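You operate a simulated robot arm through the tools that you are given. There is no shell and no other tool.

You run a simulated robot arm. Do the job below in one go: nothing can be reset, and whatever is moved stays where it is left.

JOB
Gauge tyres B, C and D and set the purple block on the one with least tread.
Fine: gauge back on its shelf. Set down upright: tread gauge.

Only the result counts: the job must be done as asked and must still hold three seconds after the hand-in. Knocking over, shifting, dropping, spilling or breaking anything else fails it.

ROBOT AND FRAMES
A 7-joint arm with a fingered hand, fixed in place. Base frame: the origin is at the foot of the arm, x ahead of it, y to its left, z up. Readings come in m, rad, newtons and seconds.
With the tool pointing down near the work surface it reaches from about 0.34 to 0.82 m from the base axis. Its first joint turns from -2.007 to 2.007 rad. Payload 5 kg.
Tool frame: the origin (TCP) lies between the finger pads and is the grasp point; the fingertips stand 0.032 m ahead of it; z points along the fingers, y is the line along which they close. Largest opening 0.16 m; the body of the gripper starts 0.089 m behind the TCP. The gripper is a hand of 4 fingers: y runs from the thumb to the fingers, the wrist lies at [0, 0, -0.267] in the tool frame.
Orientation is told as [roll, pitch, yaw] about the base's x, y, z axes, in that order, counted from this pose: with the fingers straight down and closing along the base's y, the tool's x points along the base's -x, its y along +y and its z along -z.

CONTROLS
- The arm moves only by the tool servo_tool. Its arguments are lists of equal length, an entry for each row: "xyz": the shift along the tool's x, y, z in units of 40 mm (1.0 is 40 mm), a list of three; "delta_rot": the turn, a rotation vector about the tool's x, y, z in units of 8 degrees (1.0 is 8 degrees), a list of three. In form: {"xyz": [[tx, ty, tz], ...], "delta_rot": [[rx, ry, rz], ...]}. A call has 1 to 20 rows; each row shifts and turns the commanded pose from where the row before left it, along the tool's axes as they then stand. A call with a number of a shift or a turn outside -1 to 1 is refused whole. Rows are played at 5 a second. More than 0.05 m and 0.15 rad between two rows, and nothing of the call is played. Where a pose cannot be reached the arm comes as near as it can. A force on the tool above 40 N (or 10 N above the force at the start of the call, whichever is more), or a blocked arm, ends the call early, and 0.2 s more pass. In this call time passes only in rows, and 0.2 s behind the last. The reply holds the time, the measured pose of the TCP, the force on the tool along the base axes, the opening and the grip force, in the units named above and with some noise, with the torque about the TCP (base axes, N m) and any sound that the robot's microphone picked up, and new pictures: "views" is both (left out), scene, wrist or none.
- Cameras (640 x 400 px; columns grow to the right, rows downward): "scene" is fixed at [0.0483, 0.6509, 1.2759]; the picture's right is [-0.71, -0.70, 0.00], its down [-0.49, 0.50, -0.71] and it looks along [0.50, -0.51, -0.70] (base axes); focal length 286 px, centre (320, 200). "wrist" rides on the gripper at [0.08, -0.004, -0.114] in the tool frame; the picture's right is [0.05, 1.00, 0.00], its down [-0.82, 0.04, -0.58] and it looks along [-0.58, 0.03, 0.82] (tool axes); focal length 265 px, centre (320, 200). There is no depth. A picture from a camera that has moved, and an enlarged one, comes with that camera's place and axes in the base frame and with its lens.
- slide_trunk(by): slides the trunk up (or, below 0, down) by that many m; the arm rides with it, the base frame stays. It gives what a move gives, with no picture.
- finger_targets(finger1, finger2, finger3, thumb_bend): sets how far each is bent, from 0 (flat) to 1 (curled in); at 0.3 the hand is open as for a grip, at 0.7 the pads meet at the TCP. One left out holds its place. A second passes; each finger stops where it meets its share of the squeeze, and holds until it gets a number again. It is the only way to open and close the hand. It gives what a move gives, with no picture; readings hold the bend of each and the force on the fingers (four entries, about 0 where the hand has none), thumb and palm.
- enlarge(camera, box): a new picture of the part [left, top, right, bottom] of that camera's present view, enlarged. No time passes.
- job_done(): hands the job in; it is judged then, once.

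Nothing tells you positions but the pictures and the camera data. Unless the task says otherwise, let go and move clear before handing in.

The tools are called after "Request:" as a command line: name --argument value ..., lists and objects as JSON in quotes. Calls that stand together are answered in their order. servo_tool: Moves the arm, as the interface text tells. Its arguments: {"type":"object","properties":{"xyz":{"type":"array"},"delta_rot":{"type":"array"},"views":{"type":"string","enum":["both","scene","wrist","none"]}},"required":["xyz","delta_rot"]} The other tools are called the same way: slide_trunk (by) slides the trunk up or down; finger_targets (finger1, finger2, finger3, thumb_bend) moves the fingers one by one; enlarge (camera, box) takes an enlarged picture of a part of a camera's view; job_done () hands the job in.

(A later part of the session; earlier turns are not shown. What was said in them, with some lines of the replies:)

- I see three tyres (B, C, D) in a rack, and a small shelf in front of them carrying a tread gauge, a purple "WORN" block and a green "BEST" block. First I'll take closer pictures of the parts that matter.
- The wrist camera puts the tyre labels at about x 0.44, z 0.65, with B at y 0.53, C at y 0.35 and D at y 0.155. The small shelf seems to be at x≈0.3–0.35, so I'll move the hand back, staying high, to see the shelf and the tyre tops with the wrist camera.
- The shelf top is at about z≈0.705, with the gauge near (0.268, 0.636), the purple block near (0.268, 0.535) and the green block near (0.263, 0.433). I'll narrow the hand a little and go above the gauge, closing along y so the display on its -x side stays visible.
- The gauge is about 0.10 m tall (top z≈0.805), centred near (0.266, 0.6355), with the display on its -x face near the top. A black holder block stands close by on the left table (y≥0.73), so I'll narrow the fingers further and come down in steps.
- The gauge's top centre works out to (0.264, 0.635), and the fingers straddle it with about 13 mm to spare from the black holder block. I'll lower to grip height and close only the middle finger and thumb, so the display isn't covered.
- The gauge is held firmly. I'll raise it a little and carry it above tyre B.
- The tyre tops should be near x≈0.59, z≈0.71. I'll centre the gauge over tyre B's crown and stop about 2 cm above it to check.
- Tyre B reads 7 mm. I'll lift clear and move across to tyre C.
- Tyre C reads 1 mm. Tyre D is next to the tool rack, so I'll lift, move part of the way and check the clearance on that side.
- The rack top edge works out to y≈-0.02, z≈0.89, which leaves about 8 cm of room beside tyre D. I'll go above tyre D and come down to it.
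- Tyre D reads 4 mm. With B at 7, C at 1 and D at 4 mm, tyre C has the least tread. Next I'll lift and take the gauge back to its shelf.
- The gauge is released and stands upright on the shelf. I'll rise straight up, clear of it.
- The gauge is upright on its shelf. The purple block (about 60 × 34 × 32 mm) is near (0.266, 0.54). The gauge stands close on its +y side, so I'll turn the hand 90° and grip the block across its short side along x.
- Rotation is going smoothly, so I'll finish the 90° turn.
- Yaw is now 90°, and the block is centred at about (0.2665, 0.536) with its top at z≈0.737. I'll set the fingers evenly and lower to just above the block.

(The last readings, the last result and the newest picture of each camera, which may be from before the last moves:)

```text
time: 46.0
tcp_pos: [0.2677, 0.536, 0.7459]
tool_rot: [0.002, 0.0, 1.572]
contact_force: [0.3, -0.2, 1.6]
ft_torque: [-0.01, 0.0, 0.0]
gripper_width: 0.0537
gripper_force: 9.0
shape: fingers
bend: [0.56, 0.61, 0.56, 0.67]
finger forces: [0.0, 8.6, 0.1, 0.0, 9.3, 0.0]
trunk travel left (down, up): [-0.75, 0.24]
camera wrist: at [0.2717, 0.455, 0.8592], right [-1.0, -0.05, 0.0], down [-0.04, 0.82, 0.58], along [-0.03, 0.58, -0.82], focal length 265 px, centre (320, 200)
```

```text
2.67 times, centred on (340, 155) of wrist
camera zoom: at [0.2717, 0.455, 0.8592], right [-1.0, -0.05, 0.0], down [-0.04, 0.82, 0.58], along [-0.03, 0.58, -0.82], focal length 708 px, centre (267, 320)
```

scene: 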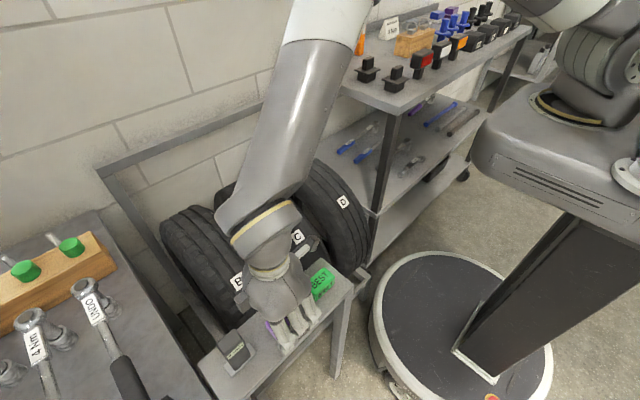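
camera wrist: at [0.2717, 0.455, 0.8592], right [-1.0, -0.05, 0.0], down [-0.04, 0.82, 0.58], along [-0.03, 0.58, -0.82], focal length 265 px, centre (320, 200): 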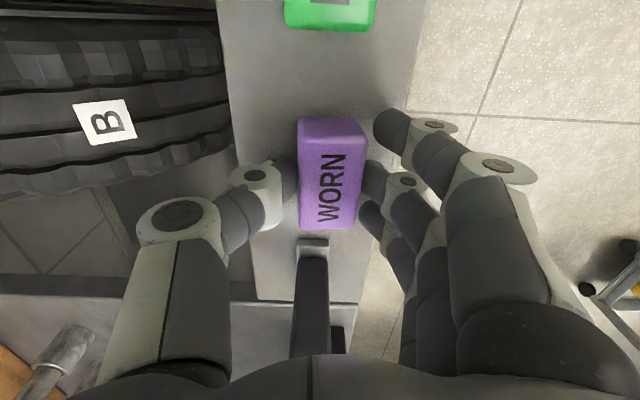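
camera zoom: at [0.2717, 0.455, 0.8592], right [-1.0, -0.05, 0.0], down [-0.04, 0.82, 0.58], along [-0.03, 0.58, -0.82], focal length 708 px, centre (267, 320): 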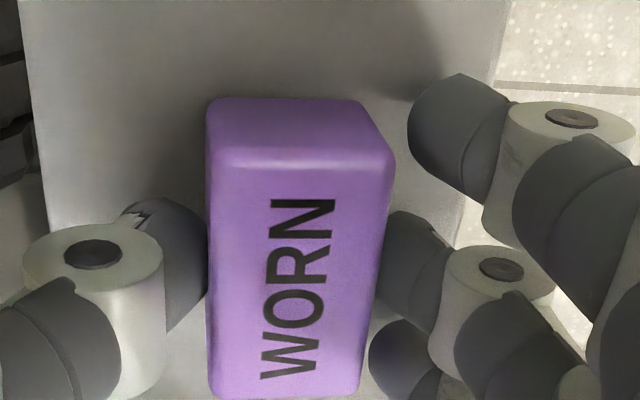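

Request:
servo_tool --xyz '[[0, 0, -0.2], [0, 0, -0.4], [0, 0, -0.6]]' --delta_rot '[[0, 0, 0], [0, 0, 0], [0, 0, 0]]' --views "both"

Request:
enlarge --camera "scene" --box '[200, 250, 350, 390]'

```text
time: 46.8
tcp_pos: [0.2669, 0.5342, 0.794]
tool_rot: [-0.001, 0.002, 1.571]
contact_force: [-0.2, -0.2, -0.8]
ft_torque: [-0.01, -0.03, 0.02]
gripper_width: 0.0531
gripper_force: 8.6
shape: fingers
bend: [0.56, 0.61, 0.56, 0.67]
finger forces: [0.0, 8.7, 0.0, 0.1, 8.6, 0.1]
trunk travel left (down, up): [-0.75, 0.24]
camera wrist: at [0.271, 0.4552, 0.9082], right [-1.0, -0.05, 0.0], down [-0.04, 0.82, 0.58], along [-0.03, 0.58, -0.82], focal length 265 px, centre (320, 200)
```

scene: 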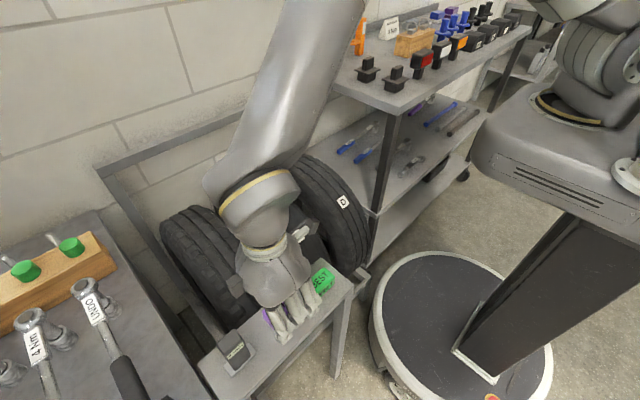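
wrist: 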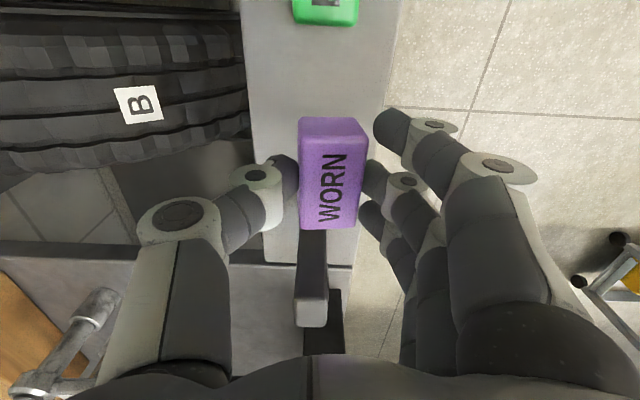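

```text
2.86 times, centred on (275, 320) of scene
camera zoom: at [0.0483, 0.6509, 1.2759], right [-0.71, -0.7, 0.0], down [-0.49, 0.5, -0.71], along [0.5, -0.51, -0.7], focal length 817 px, centre (449, -143)
```

zoom: 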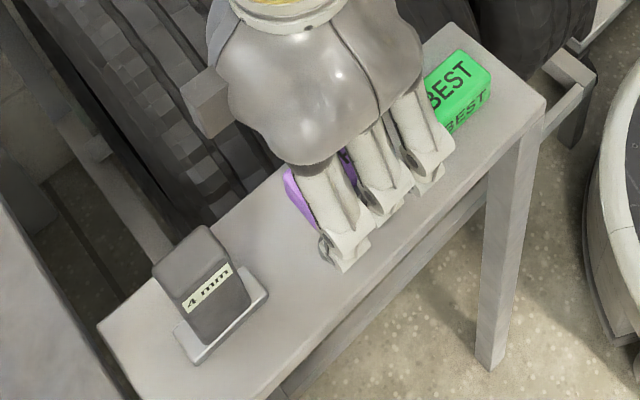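

The block is held. I'll raise it and carry it over to the crown of tyre C.

Request:
servo_tool --xyz '[[0, 0, -0.9], [0, 0, -0.9], [0, 0, -0.8], [0.525, -0.912, 0], [0.525, -0.912, 0], [0.525, -0.912, 0], [0.525, -0.912, 0], [0.525, -0.912, 0], [0.525, -0.912, 0], [0.525, -0.912, 0], [0.525, -0.912, 0], [0.525, -0.912, 0]]' --delta_rot '[[0, 0, 0], [0, 0, 0], [0, 0, 0], [0, 0, 0], [0, 0, 0], [0, 0, 0], [0, 0, 0], [0, 0, 0], [0, 0, 0], [0, 0, 0], [0, 0, 0], [0, 0, 0]]' --views "both"

Request:
enlarge --camera "scene" --box '[180, 80, 340, 220]'

```text
time: 49.4
tcp_pos: [0.598, 0.3455, 0.8976]
tool_rot: [0.003, 0.0, 1.572]
contact_force: [-0.1, -0.6, -0.6]
ft_torque: [0.03, -0.03, 0.01]
gripper_width: 0.053
gripper_force: 8.7
shape: fingers
bend: [0.56, 0.61, 0.56, 0.67]
finger forces: [0.0, 8.7, 0.0, 0.0, 8.4, 0.0]
trunk travel left (down, up): [-0.75, 0.24]
camera wrist: at [0.6018, 0.266, 1.0112], right [-1.0, -0.05, 0.0], down [-0.04, 0.82, 0.58], along [-0.03, 0.58, -0.82], focal length 265 px, centre (320, 200)
```

scene: 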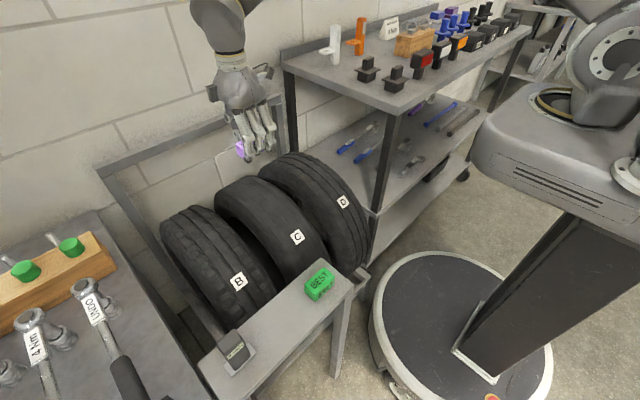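
wrist: 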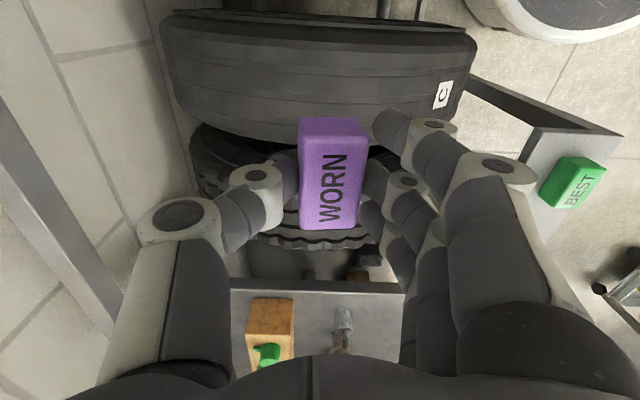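

```text
2.86 times, centred on (260, 150) of scene
camera zoom: at [0.0483, 0.6509, 1.2759], right [-0.71, -0.7, 0.0], down [-0.49, 0.5, -0.71], along [0.5, -0.51, -0.7], focal length 817 px, centre (491, 343)
```

zoom: 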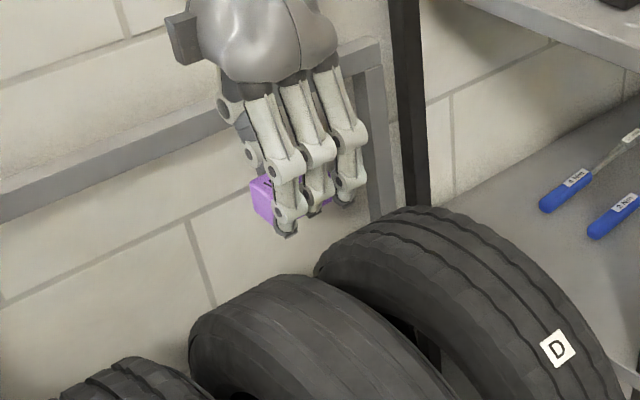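

From this side view tyre C's crown is at x≈0.595, and block contact should come at TCP z≈0.748. I'll go down most of the way and check.

Request:
servo_tool --xyz '[[0, -0.06, 0.8], [0, 0, 0.9], [0, 0, 0.8], [0, 0, 0.6], [0, 0, 0.2]]' --delta_rot '[[0, 0, 0], [0, 0, 0], [0, 0, 0], [0, 0, 0], [0, 0, 0]]' --views "both"

Request:
enlarge --camera "scene" --box '[200, 110, 320, 220]'

```text
time: 50.6
tcp_pos: [0.5978, 0.3464, 0.7658]
tool_rot: [0.0, 0.0, 1.571]
contact_force: [0.0, -0.5, -0.8]
ft_torque: [0.03, 0.01, 0.01]
gripper_width: 0.0533
gripper_force: 8.7
shape: fingers
bend: [0.56, 0.61, 0.56, 0.67]
finger forces: [0.0, 8.5, 0.0, 0.1, 8.4, 0.1]
trunk travel left (down, up): [-0.75, 0.24]
camera wrist: at [0.603, 0.266, 0.8789], right [-1.0, -0.05, 0.0], down [-0.04, 0.82, 0.58], along [-0.03, 0.58, -0.82], focal length 265 px, centre (320, 200)
```

scene: 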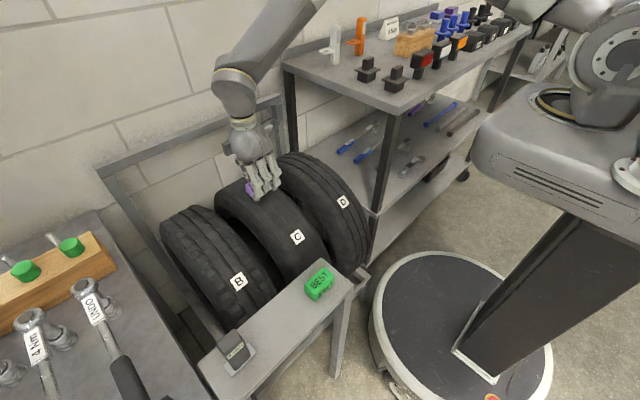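
wrist: 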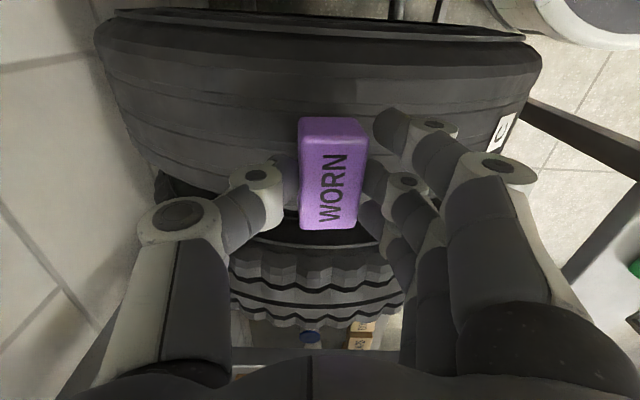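

```text
3.64 times, centred on (260, 165) of scene
camera zoom: at [0.0483, 0.6509, 1.2759], right [-0.71, -0.7, 0.0], down [-0.49, 0.5, -0.71], along [0.5, -0.51, -0.7], focal length 1040 px, centre (538, 327)
```

zoom: 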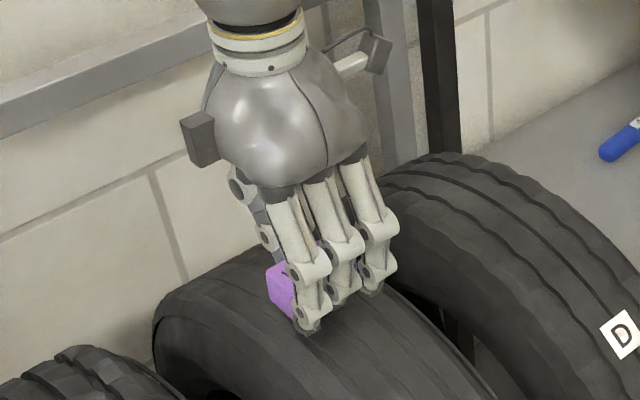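

Request:
servo_tool --xyz '[[0, -0.12, 0.15], [0, 0, 0.15]]' --delta_rot '[[0, 0, 0], [0, 0, 0]]' --views "none"

Request:
servo_tool --xyz '[[0, 0, 0.07]]' --delta_rot '[[0, 0, 0]]' --views "none"

```text
time: 51.2
tcp_pos: [0.6046, 0.3461, 0.7537]
tool_rot: [0.001, 0.0, 1.571]
contact_force: [-0.3, -0.1, -1.5]
ft_torque: [-0.02, -0.03, -0.01]
gripper_width: 0.0529
gripper_force: 8.0
shape: fingers
bend: [0.56, 0.61, 0.56, 0.67]
finger forces: [0.0, 8.6, 0.1, 0.1, 8.5, 0.0]
trunk travel left (down, up): [-0.75, 0.24]
```

```text
time: 51.6
tcp_pos: [0.6042, 0.3464, 0.7505]
tool_rot: [0.0, 0.0, 1.571]
contact_force: [1.4, -0.1, -1.0]
ft_torque: [-0.01, 0.01, 0.0]
gripper_width: 0.053
gripper_force: 8.3
shape: fingers
bend: [0.56, 0.61, 0.56, 0.67]
finger forces: [0.0, 8.6, 0.1, 0.1, 8.5, 0.1]
trunk travel left (down, up): [-0.75, 0.24]
```

Request:
servo_tool --xyz '[[0, 0, 0.05]]' --delta_rot '[[0, 0, 0]]' --views "none"

Request:
servo_tool --xyz '[[0, 0, 0.04]]' --delta_rot '[[0, 0, 0]]' --views "wrist"

```text
time: 52.0
tcp_pos: [0.6034, 0.3462, 0.7493]
tool_rot: [0.001, 0.001, 1.571]
contact_force: [-0.9, 0.9, -0.2]
ft_torque: [-0.01, 0.04, 0.0]
gripper_width: 0.053
gripper_force: 8.4
shape: fingers
bend: [0.56, 0.61, 0.56, 0.67]
finger forces: [0.1, 8.6, 0.0, 0.0, 8.5, 0.1]
trunk travel left (down, up): [-0.75, 0.24]
```

```text
time: 52.4
tcp_pos: [0.6039, 0.3453, 0.7474]
tool_rot: [0.001, 0.001, 1.572]
contact_force: [0.2, 0.6, -0.2]
ft_torque: [-0.01, -0.02, -0.02]
gripper_width: 0.0527
gripper_force: 8.5
shape: fingers
bend: [0.56, 0.61, 0.56, 0.67]
finger forces: [0.1, 8.6, 0.1, 0.0, 8.6, 0.0]
trunk travel left (down, up): [-0.75, 0.24]
camera wrist: at [0.6079, 0.2657, 0.8613], right [-1.0, -0.05, 0.0], down [-0.04, 0.82, 0.58], along [-0.03, 0.58, -0.82], focal length 265 px, centre (320, 200)
```

wrist: 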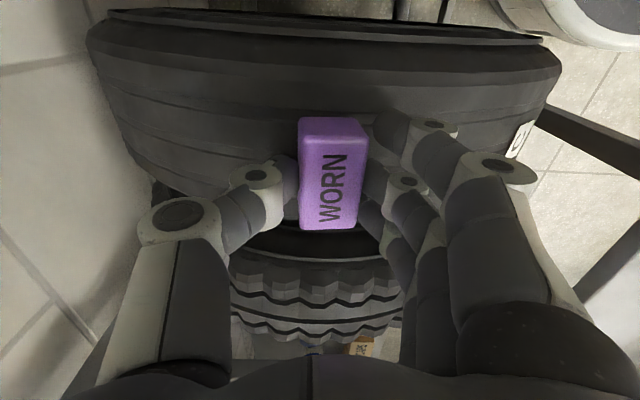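

Request:
servo_tool --xyz '[[0, 0, 0.04]]' --delta_rot '[[0, 0, 0]]' --views "none"

Request:
servo_tool --xyz '[[0, 0, 0]]' --delta_rot '[[0, 0, 0]]' --views "none"

```text
time: 52.8
tcp_pos: [0.6034, 0.3462, 0.7461]
tool_rot: [0.0, 0.001, 1.571]
contact_force: [1.1, 0.0, 6.4]
ft_torque: [-0.05, 0.13, 0.0]
gripper_width: 0.0529
gripper_force: 9.7
shape: fingers
bend: [0.56, 0.61, 0.56, 0.67]
finger forces: [0.0, 8.7, 0.0, 0.0, 10.0, 0.0]
trunk travel left (down, up): [-0.75, 0.24]
```

```text
time: 53.2
tcp_pos: [0.6037, 0.3466, 0.7449]
tool_rot: [-0.001, -0.001, 1.571]
contact_force: [0.8, -0.3, 6.9]
ft_torque: [-0.03, 0.06, 0.01]
gripper_width: 0.053
gripper_force: 9.7
shape: fingers
bend: [0.56, 0.61, 0.56, 0.67]
finger forces: [0.0, 8.8, 0.0, 0.0, 11.1, 0.1]
trunk travel left (down, up): [-0.75, 0.24]
```

The block is seated on tyre C (contact about 7 N). I'll ease off slightly and open the finger and thumb by a small amount.

Request:
servo_tool --xyz '[[0, 0, -0.03]]' --delta_rot '[[0, 0, 0]]' --views "none"

Request:
finger_targets --finger2 0.58 --thumb_bend 0.635

Request:
servo_tool --xyz '[[0, 0, 0]]' --delta_rot '[[0, 0, 0]]' --views "both"

Request:
enlarge --camera "wrist" --box '[220, 80, 460, 250]'

Request:
enlarge --camera "scene" --box '[220, 150, 310, 220]'

```text
time: 53.6
tcp_pos: [0.6031, 0.3466, 0.7465]
tool_rot: [-0.002, -0.001, 1.57]
contact_force: [2.0, -0.8, 4.6]
ft_torque: [-0.03, 0.0, 0.01]
gripper_width: 0.0531
gripper_force: 9.6
shape: fingers
bend: [0.56, 0.61, 0.56, 0.67]
finger forces: [0.1, 8.8, 0.0, 0.1, 11.0, 0.0]
trunk travel left (down, up): [-0.75, 0.24]
```

```text
time: 54.6
tcp_pos: [0.6038, 0.346, 0.7469]
tool_rot: [0.001, -0.001, 1.569]
contact_force: [-0.2, 0.0, -0.1]
ft_torque: [0.0, -0.02, 0.02]
gripper_width: 0.0557
gripper_force: 0.0
shape: fingers
bend: [0.56, 0.57, 0.56, 0.63]
finger forces: [0.0, 0.1, 0.0, 0.1, 0.0, 0.0]
trunk travel left (down, up): [-0.75, 0.24]
```

```text
time: 55.0
tcp_pos: [0.6042, 0.3452, 0.7484]
tool_rot: [-0.001, 0.001, 1.571]
contact_force: [0.6, -0.1, 0.1]
ft_torque: [0.01, 0.02, 0.03]
gripper_width: 0.0558
gripper_force: 0.0
shape: fingers
bend: [0.56, 0.57, 0.56, 0.63]
finger forces: [0.0, 0.0, 0.0, 0.0, 0.0, 0.0]
trunk travel left (down, up): [-0.75, 0.24]
camera wrist: at [0.6079, 0.266, 0.8606], right [-1.0, -0.05, 0.0], down [-0.04, 0.82, 0.58], along [-0.03, 0.58, -0.82], focal length 265 px, centre (320, 200)
```

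scene: 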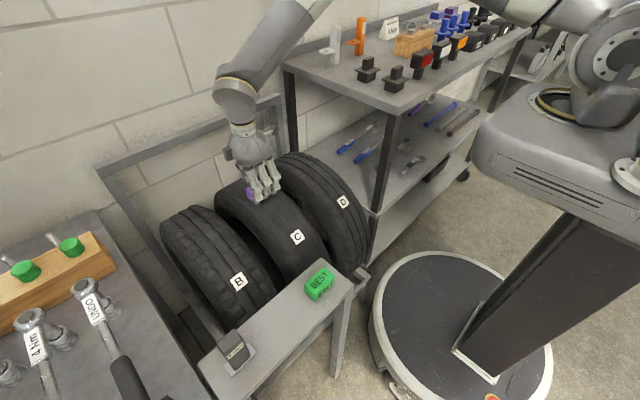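
wrist: 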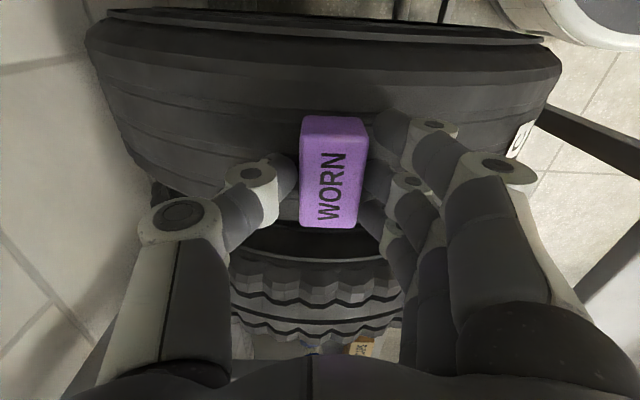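

```text
2.35 times, centred on (340, 165) of wrist
camera zoom: at [0.6079, 0.266, 0.8606], right [-1.0, -0.05, 0.0], down [-0.04, 0.82, 0.58], along [-0.03, 0.58, -0.82], focal length 624 px, centre (273, 282)
```

zoom: 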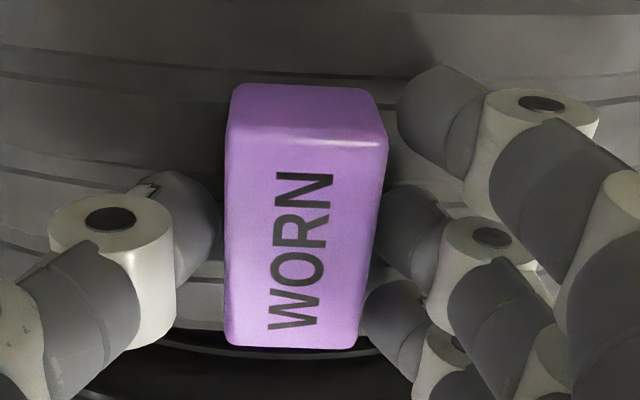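

```text
5.71 times, centred on (265, 185) of scene
camera zoom: at [0.0483, 0.6509, 1.2759], right [-0.71, -0.7, 0.0], down [-0.49, 0.5, -0.71], along [0.5, -0.51, -0.7], focal length 1634 px, centre (634, 286)
```

zoom: 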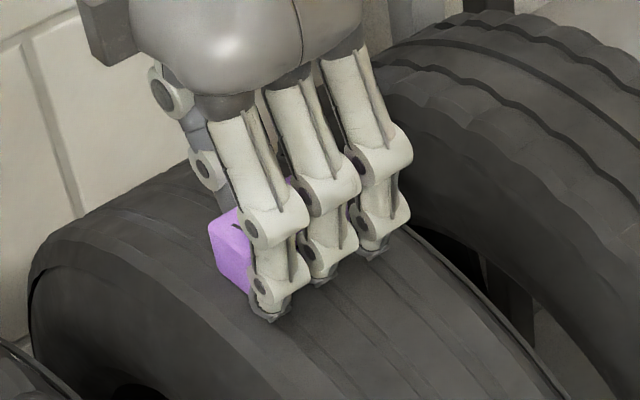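

Request:
servo_tool --xyz '[[0, 0, -0.1], [0, 0, -0.1]]' --delta_rot '[[0, 0, 0], [0, 0, 0]]' --views "none"

Request:
finger_targets --finger1 0.53 --finger2 0.53 --finger3 0.53 --thumb_bend 0.58

Request:
servo_tool --xyz '[[0, 0, -0.3], [0, 0, -0.6], [0, 0, -0.9], [0, 0, -0.9], [0, 0, -0.9]]' --delta_rot '[[0, 0, 0], [0, 0, 0], [0, 0, 0], [0, 0, 0], [0, 0, 0]]' --views "both"

Request:
enlarge --camera "scene" --box '[200, 130, 330, 230]'

Request:
enlarge --camera "wrist" --box '[200, 20, 460, 200]'

```text
time: 55.6
tcp_pos: [0.6028, 0.3472, 0.7542]
tool_rot: [0.0, -0.001, 1.571]
contact_force: [0.1, -0.3, -0.6]
ft_torque: [0.0, 0.02, -0.01]
gripper_width: 0.0557
gripper_force: 0.2
shape: fingers
bend: [0.56, 0.57, 0.56, 0.63]
finger forces: [0.1, 0.0, 0.0, 0.0, 0.1, 0.0]
trunk travel left (down, up): [-0.75, 0.24]
```

```text
time: 56.6
tcp_pos: [0.6037, 0.347, 0.7545]
tool_rot: [0.0, -0.001, 1.569]
contact_force: [-0.9, 0.9, 0.5]
ft_torque: [0.01, -0.01, 0.04]
gripper_width: 0.0713
gripper_force: 0.0
shape: fingers
bend: [0.53, 0.53, 0.53, 0.57]
finger forces: [0.0, 0.1, 0.1, 0.1, 0.0, 0.1]
trunk travel left (down, up): [-0.75, 0.24]
```

```text
time: 57.8
tcp_pos: [0.6019, 0.3471, 0.8993]
tool_rot: [0.0, -0.001, 1.571]
contact_force: [-0.6, -0.4, 0.0]
ft_torque: [0.02, 0.0, -0.01]
gripper_width: 0.0714
gripper_force: 0.2
shape: fingers
bend: [0.53, 0.53, 0.53, 0.57]
finger forces: [0.0, 0.0, 0.0, 0.1, 0.0, 0.1]
trunk travel left (down, up): [-0.75, 0.24]
camera wrist: at [0.6072, 0.2663, 1.0125], right [-1.0, -0.05, 0.0], down [-0.04, 0.82, 0.58], along [-0.03, 0.58, -0.82], focal length 265 px, centre (320, 200)
```

scene: 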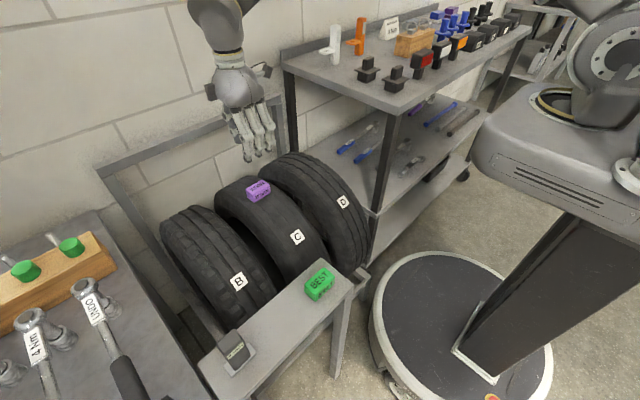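
wrist: 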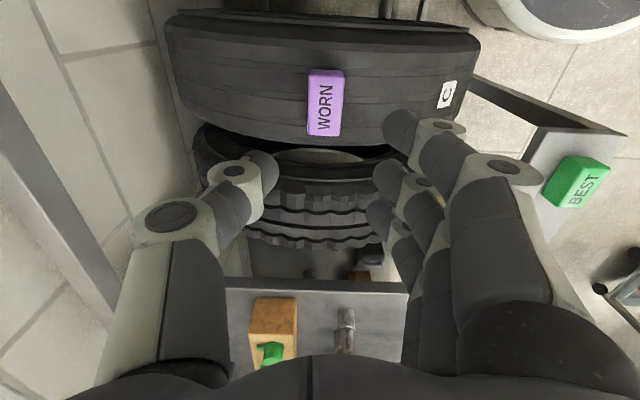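

```text
4.00 times, centred on (265, 180) of scene
camera zoom: at [0.0483, 0.6509, 1.2759], right [-0.71, -0.7, 0.0], down [-0.49, 0.5, -0.71], along [0.5, -0.51, -0.7], focal length 1144 px, centre (540, 280)
```

zoom: 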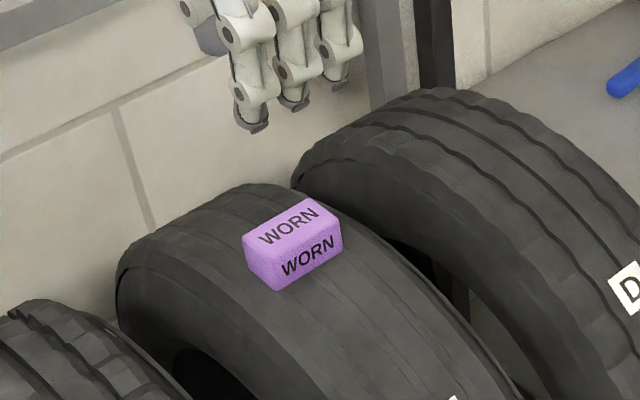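

```text
2.22 times, centred on (330, 110) of wrist
camera zoom: at [0.6072, 0.2663, 1.0125], right [-1.0, -0.05, 0.0], down [-0.04, 0.82, 0.58], along [-0.03, 0.58, -0.82], focal length 590 px, centre (298, 400)
```

zoom: 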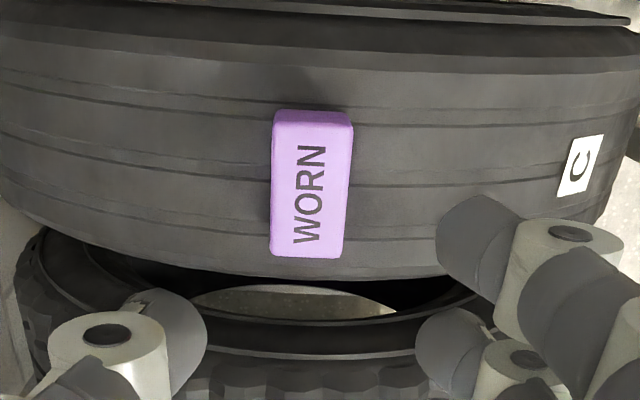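

The block sits flat on tyre C's crown. I'll move the hand further clear, let a few seconds pass, and recheck both the block and the gauge.

Request:
servo_tool --xyz '[[0, 0, -0.8], [0, 0, -0.8], [0, 0, 0], [0, 0, 0], [0, 0, 0], [0, 0, 0], [0, 0, 0], [0, 0, 0], [0, 0, 0], [0, 0, 0], [0, 0, 0], [0, 0, 0], [0, 0, 0], [0, 0, 0], [0, 0, 0]]' --delta_rot '[[0, 0, 0], [0, 0, 0], [0, 0, 0], [0, 0, 0], [0, 0, 0], [0, 0, 0], [0, 0, 0], [0, 0, 0], [0, 0, 0], [0, 0, 0], [0, 0, 0], [0, 0, 0], [0, 0, 0], [0, 0, 0], [0, 0, 0]]' --views "scene"

Request:
enlarge --camera "scene" --box '[200, 130, 330, 230]'

Request:
enlarge --camera "scene" --box '[190, 260, 370, 390]'

```text
time: 61.0
tcp_pos: [0.6033, 0.3474, 0.9628]
tool_rot: [0.001, 0.002, 1.569]
contact_force: [0.1, -0.4, 0.2]
ft_torque: [-0.03, 0.0, -0.02]
gripper_width: 0.0711
gripper_force: 0.0
shape: fingers
bend: [0.53, 0.53, 0.53, 0.57]
finger forces: [0.0, 0.0, 0.0, 0.0, 0.0, 0.1]
trunk travel left (down, up): [-0.75, 0.24]
```

scene: 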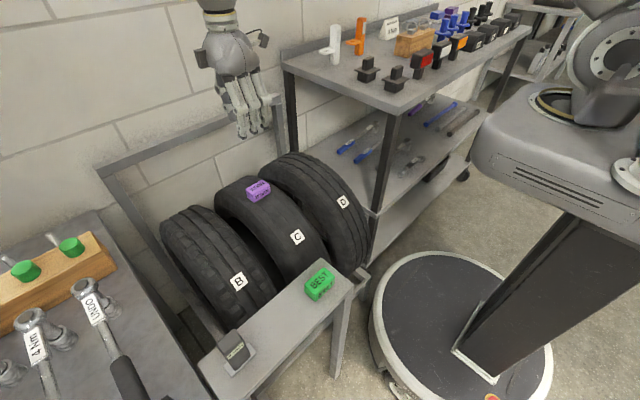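

```text
4.00 times, centred on (265, 180) of scene
camera zoom: at [0.0483, 0.6509, 1.2759], right [-0.71, -0.7, 0.0], down [-0.49, 0.5, -0.71], along [0.5, -0.51, -0.7], focal length 1144 px, centre (540, 280)
```

zoom: 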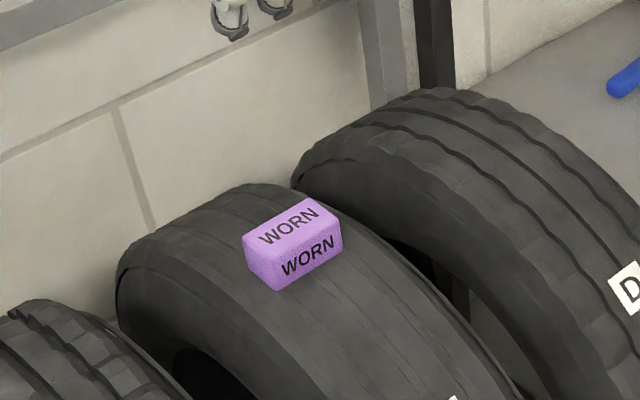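

```text
3.08 times, centred on (280, 325) of scene
camera zoom: at [0.0483, 0.6509, 1.2759], right [-0.71, -0.7, 0.0], down [-0.49, 0.5, -0.71], along [0.5, -0.51, -0.7], focal length 880 px, centre (443, -185)
```

zoom: 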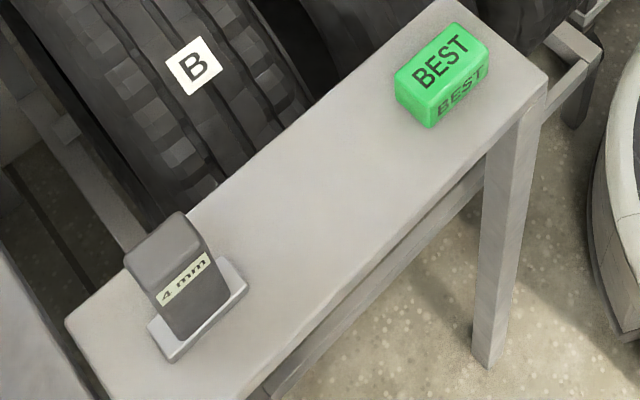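

The purple block hasn't moved on tyre C, which read 1 mm against 7 mm for B and 4 mm for D. The gauge stands upright on its shelf, the green block is untouched and the hand is clear, so I'm handing in.

Request:
job_done

```text
The job is handed in.
```

I gauged all three tyres and set the purple block on tyre C, which has the least tread. I've handed the job in, but no verdict came back.

| Tyre | Tread reading |
|------|---------------|
| B | 7 mm |
| C | 1 mm |
| D | 4 mm |

- **Purple block:** it lies flat on top of tyre C and hadn't moved when I checked about three seconds after letting go.
- **Gauge:** it stands upright on its shelf, within about a centimetre of where it started. Its display still shows the last reading, 4 mm.
- **Everything else:** I saw nothing else moved or knocked over. The green block is where it was, and the hand is empty and clear.
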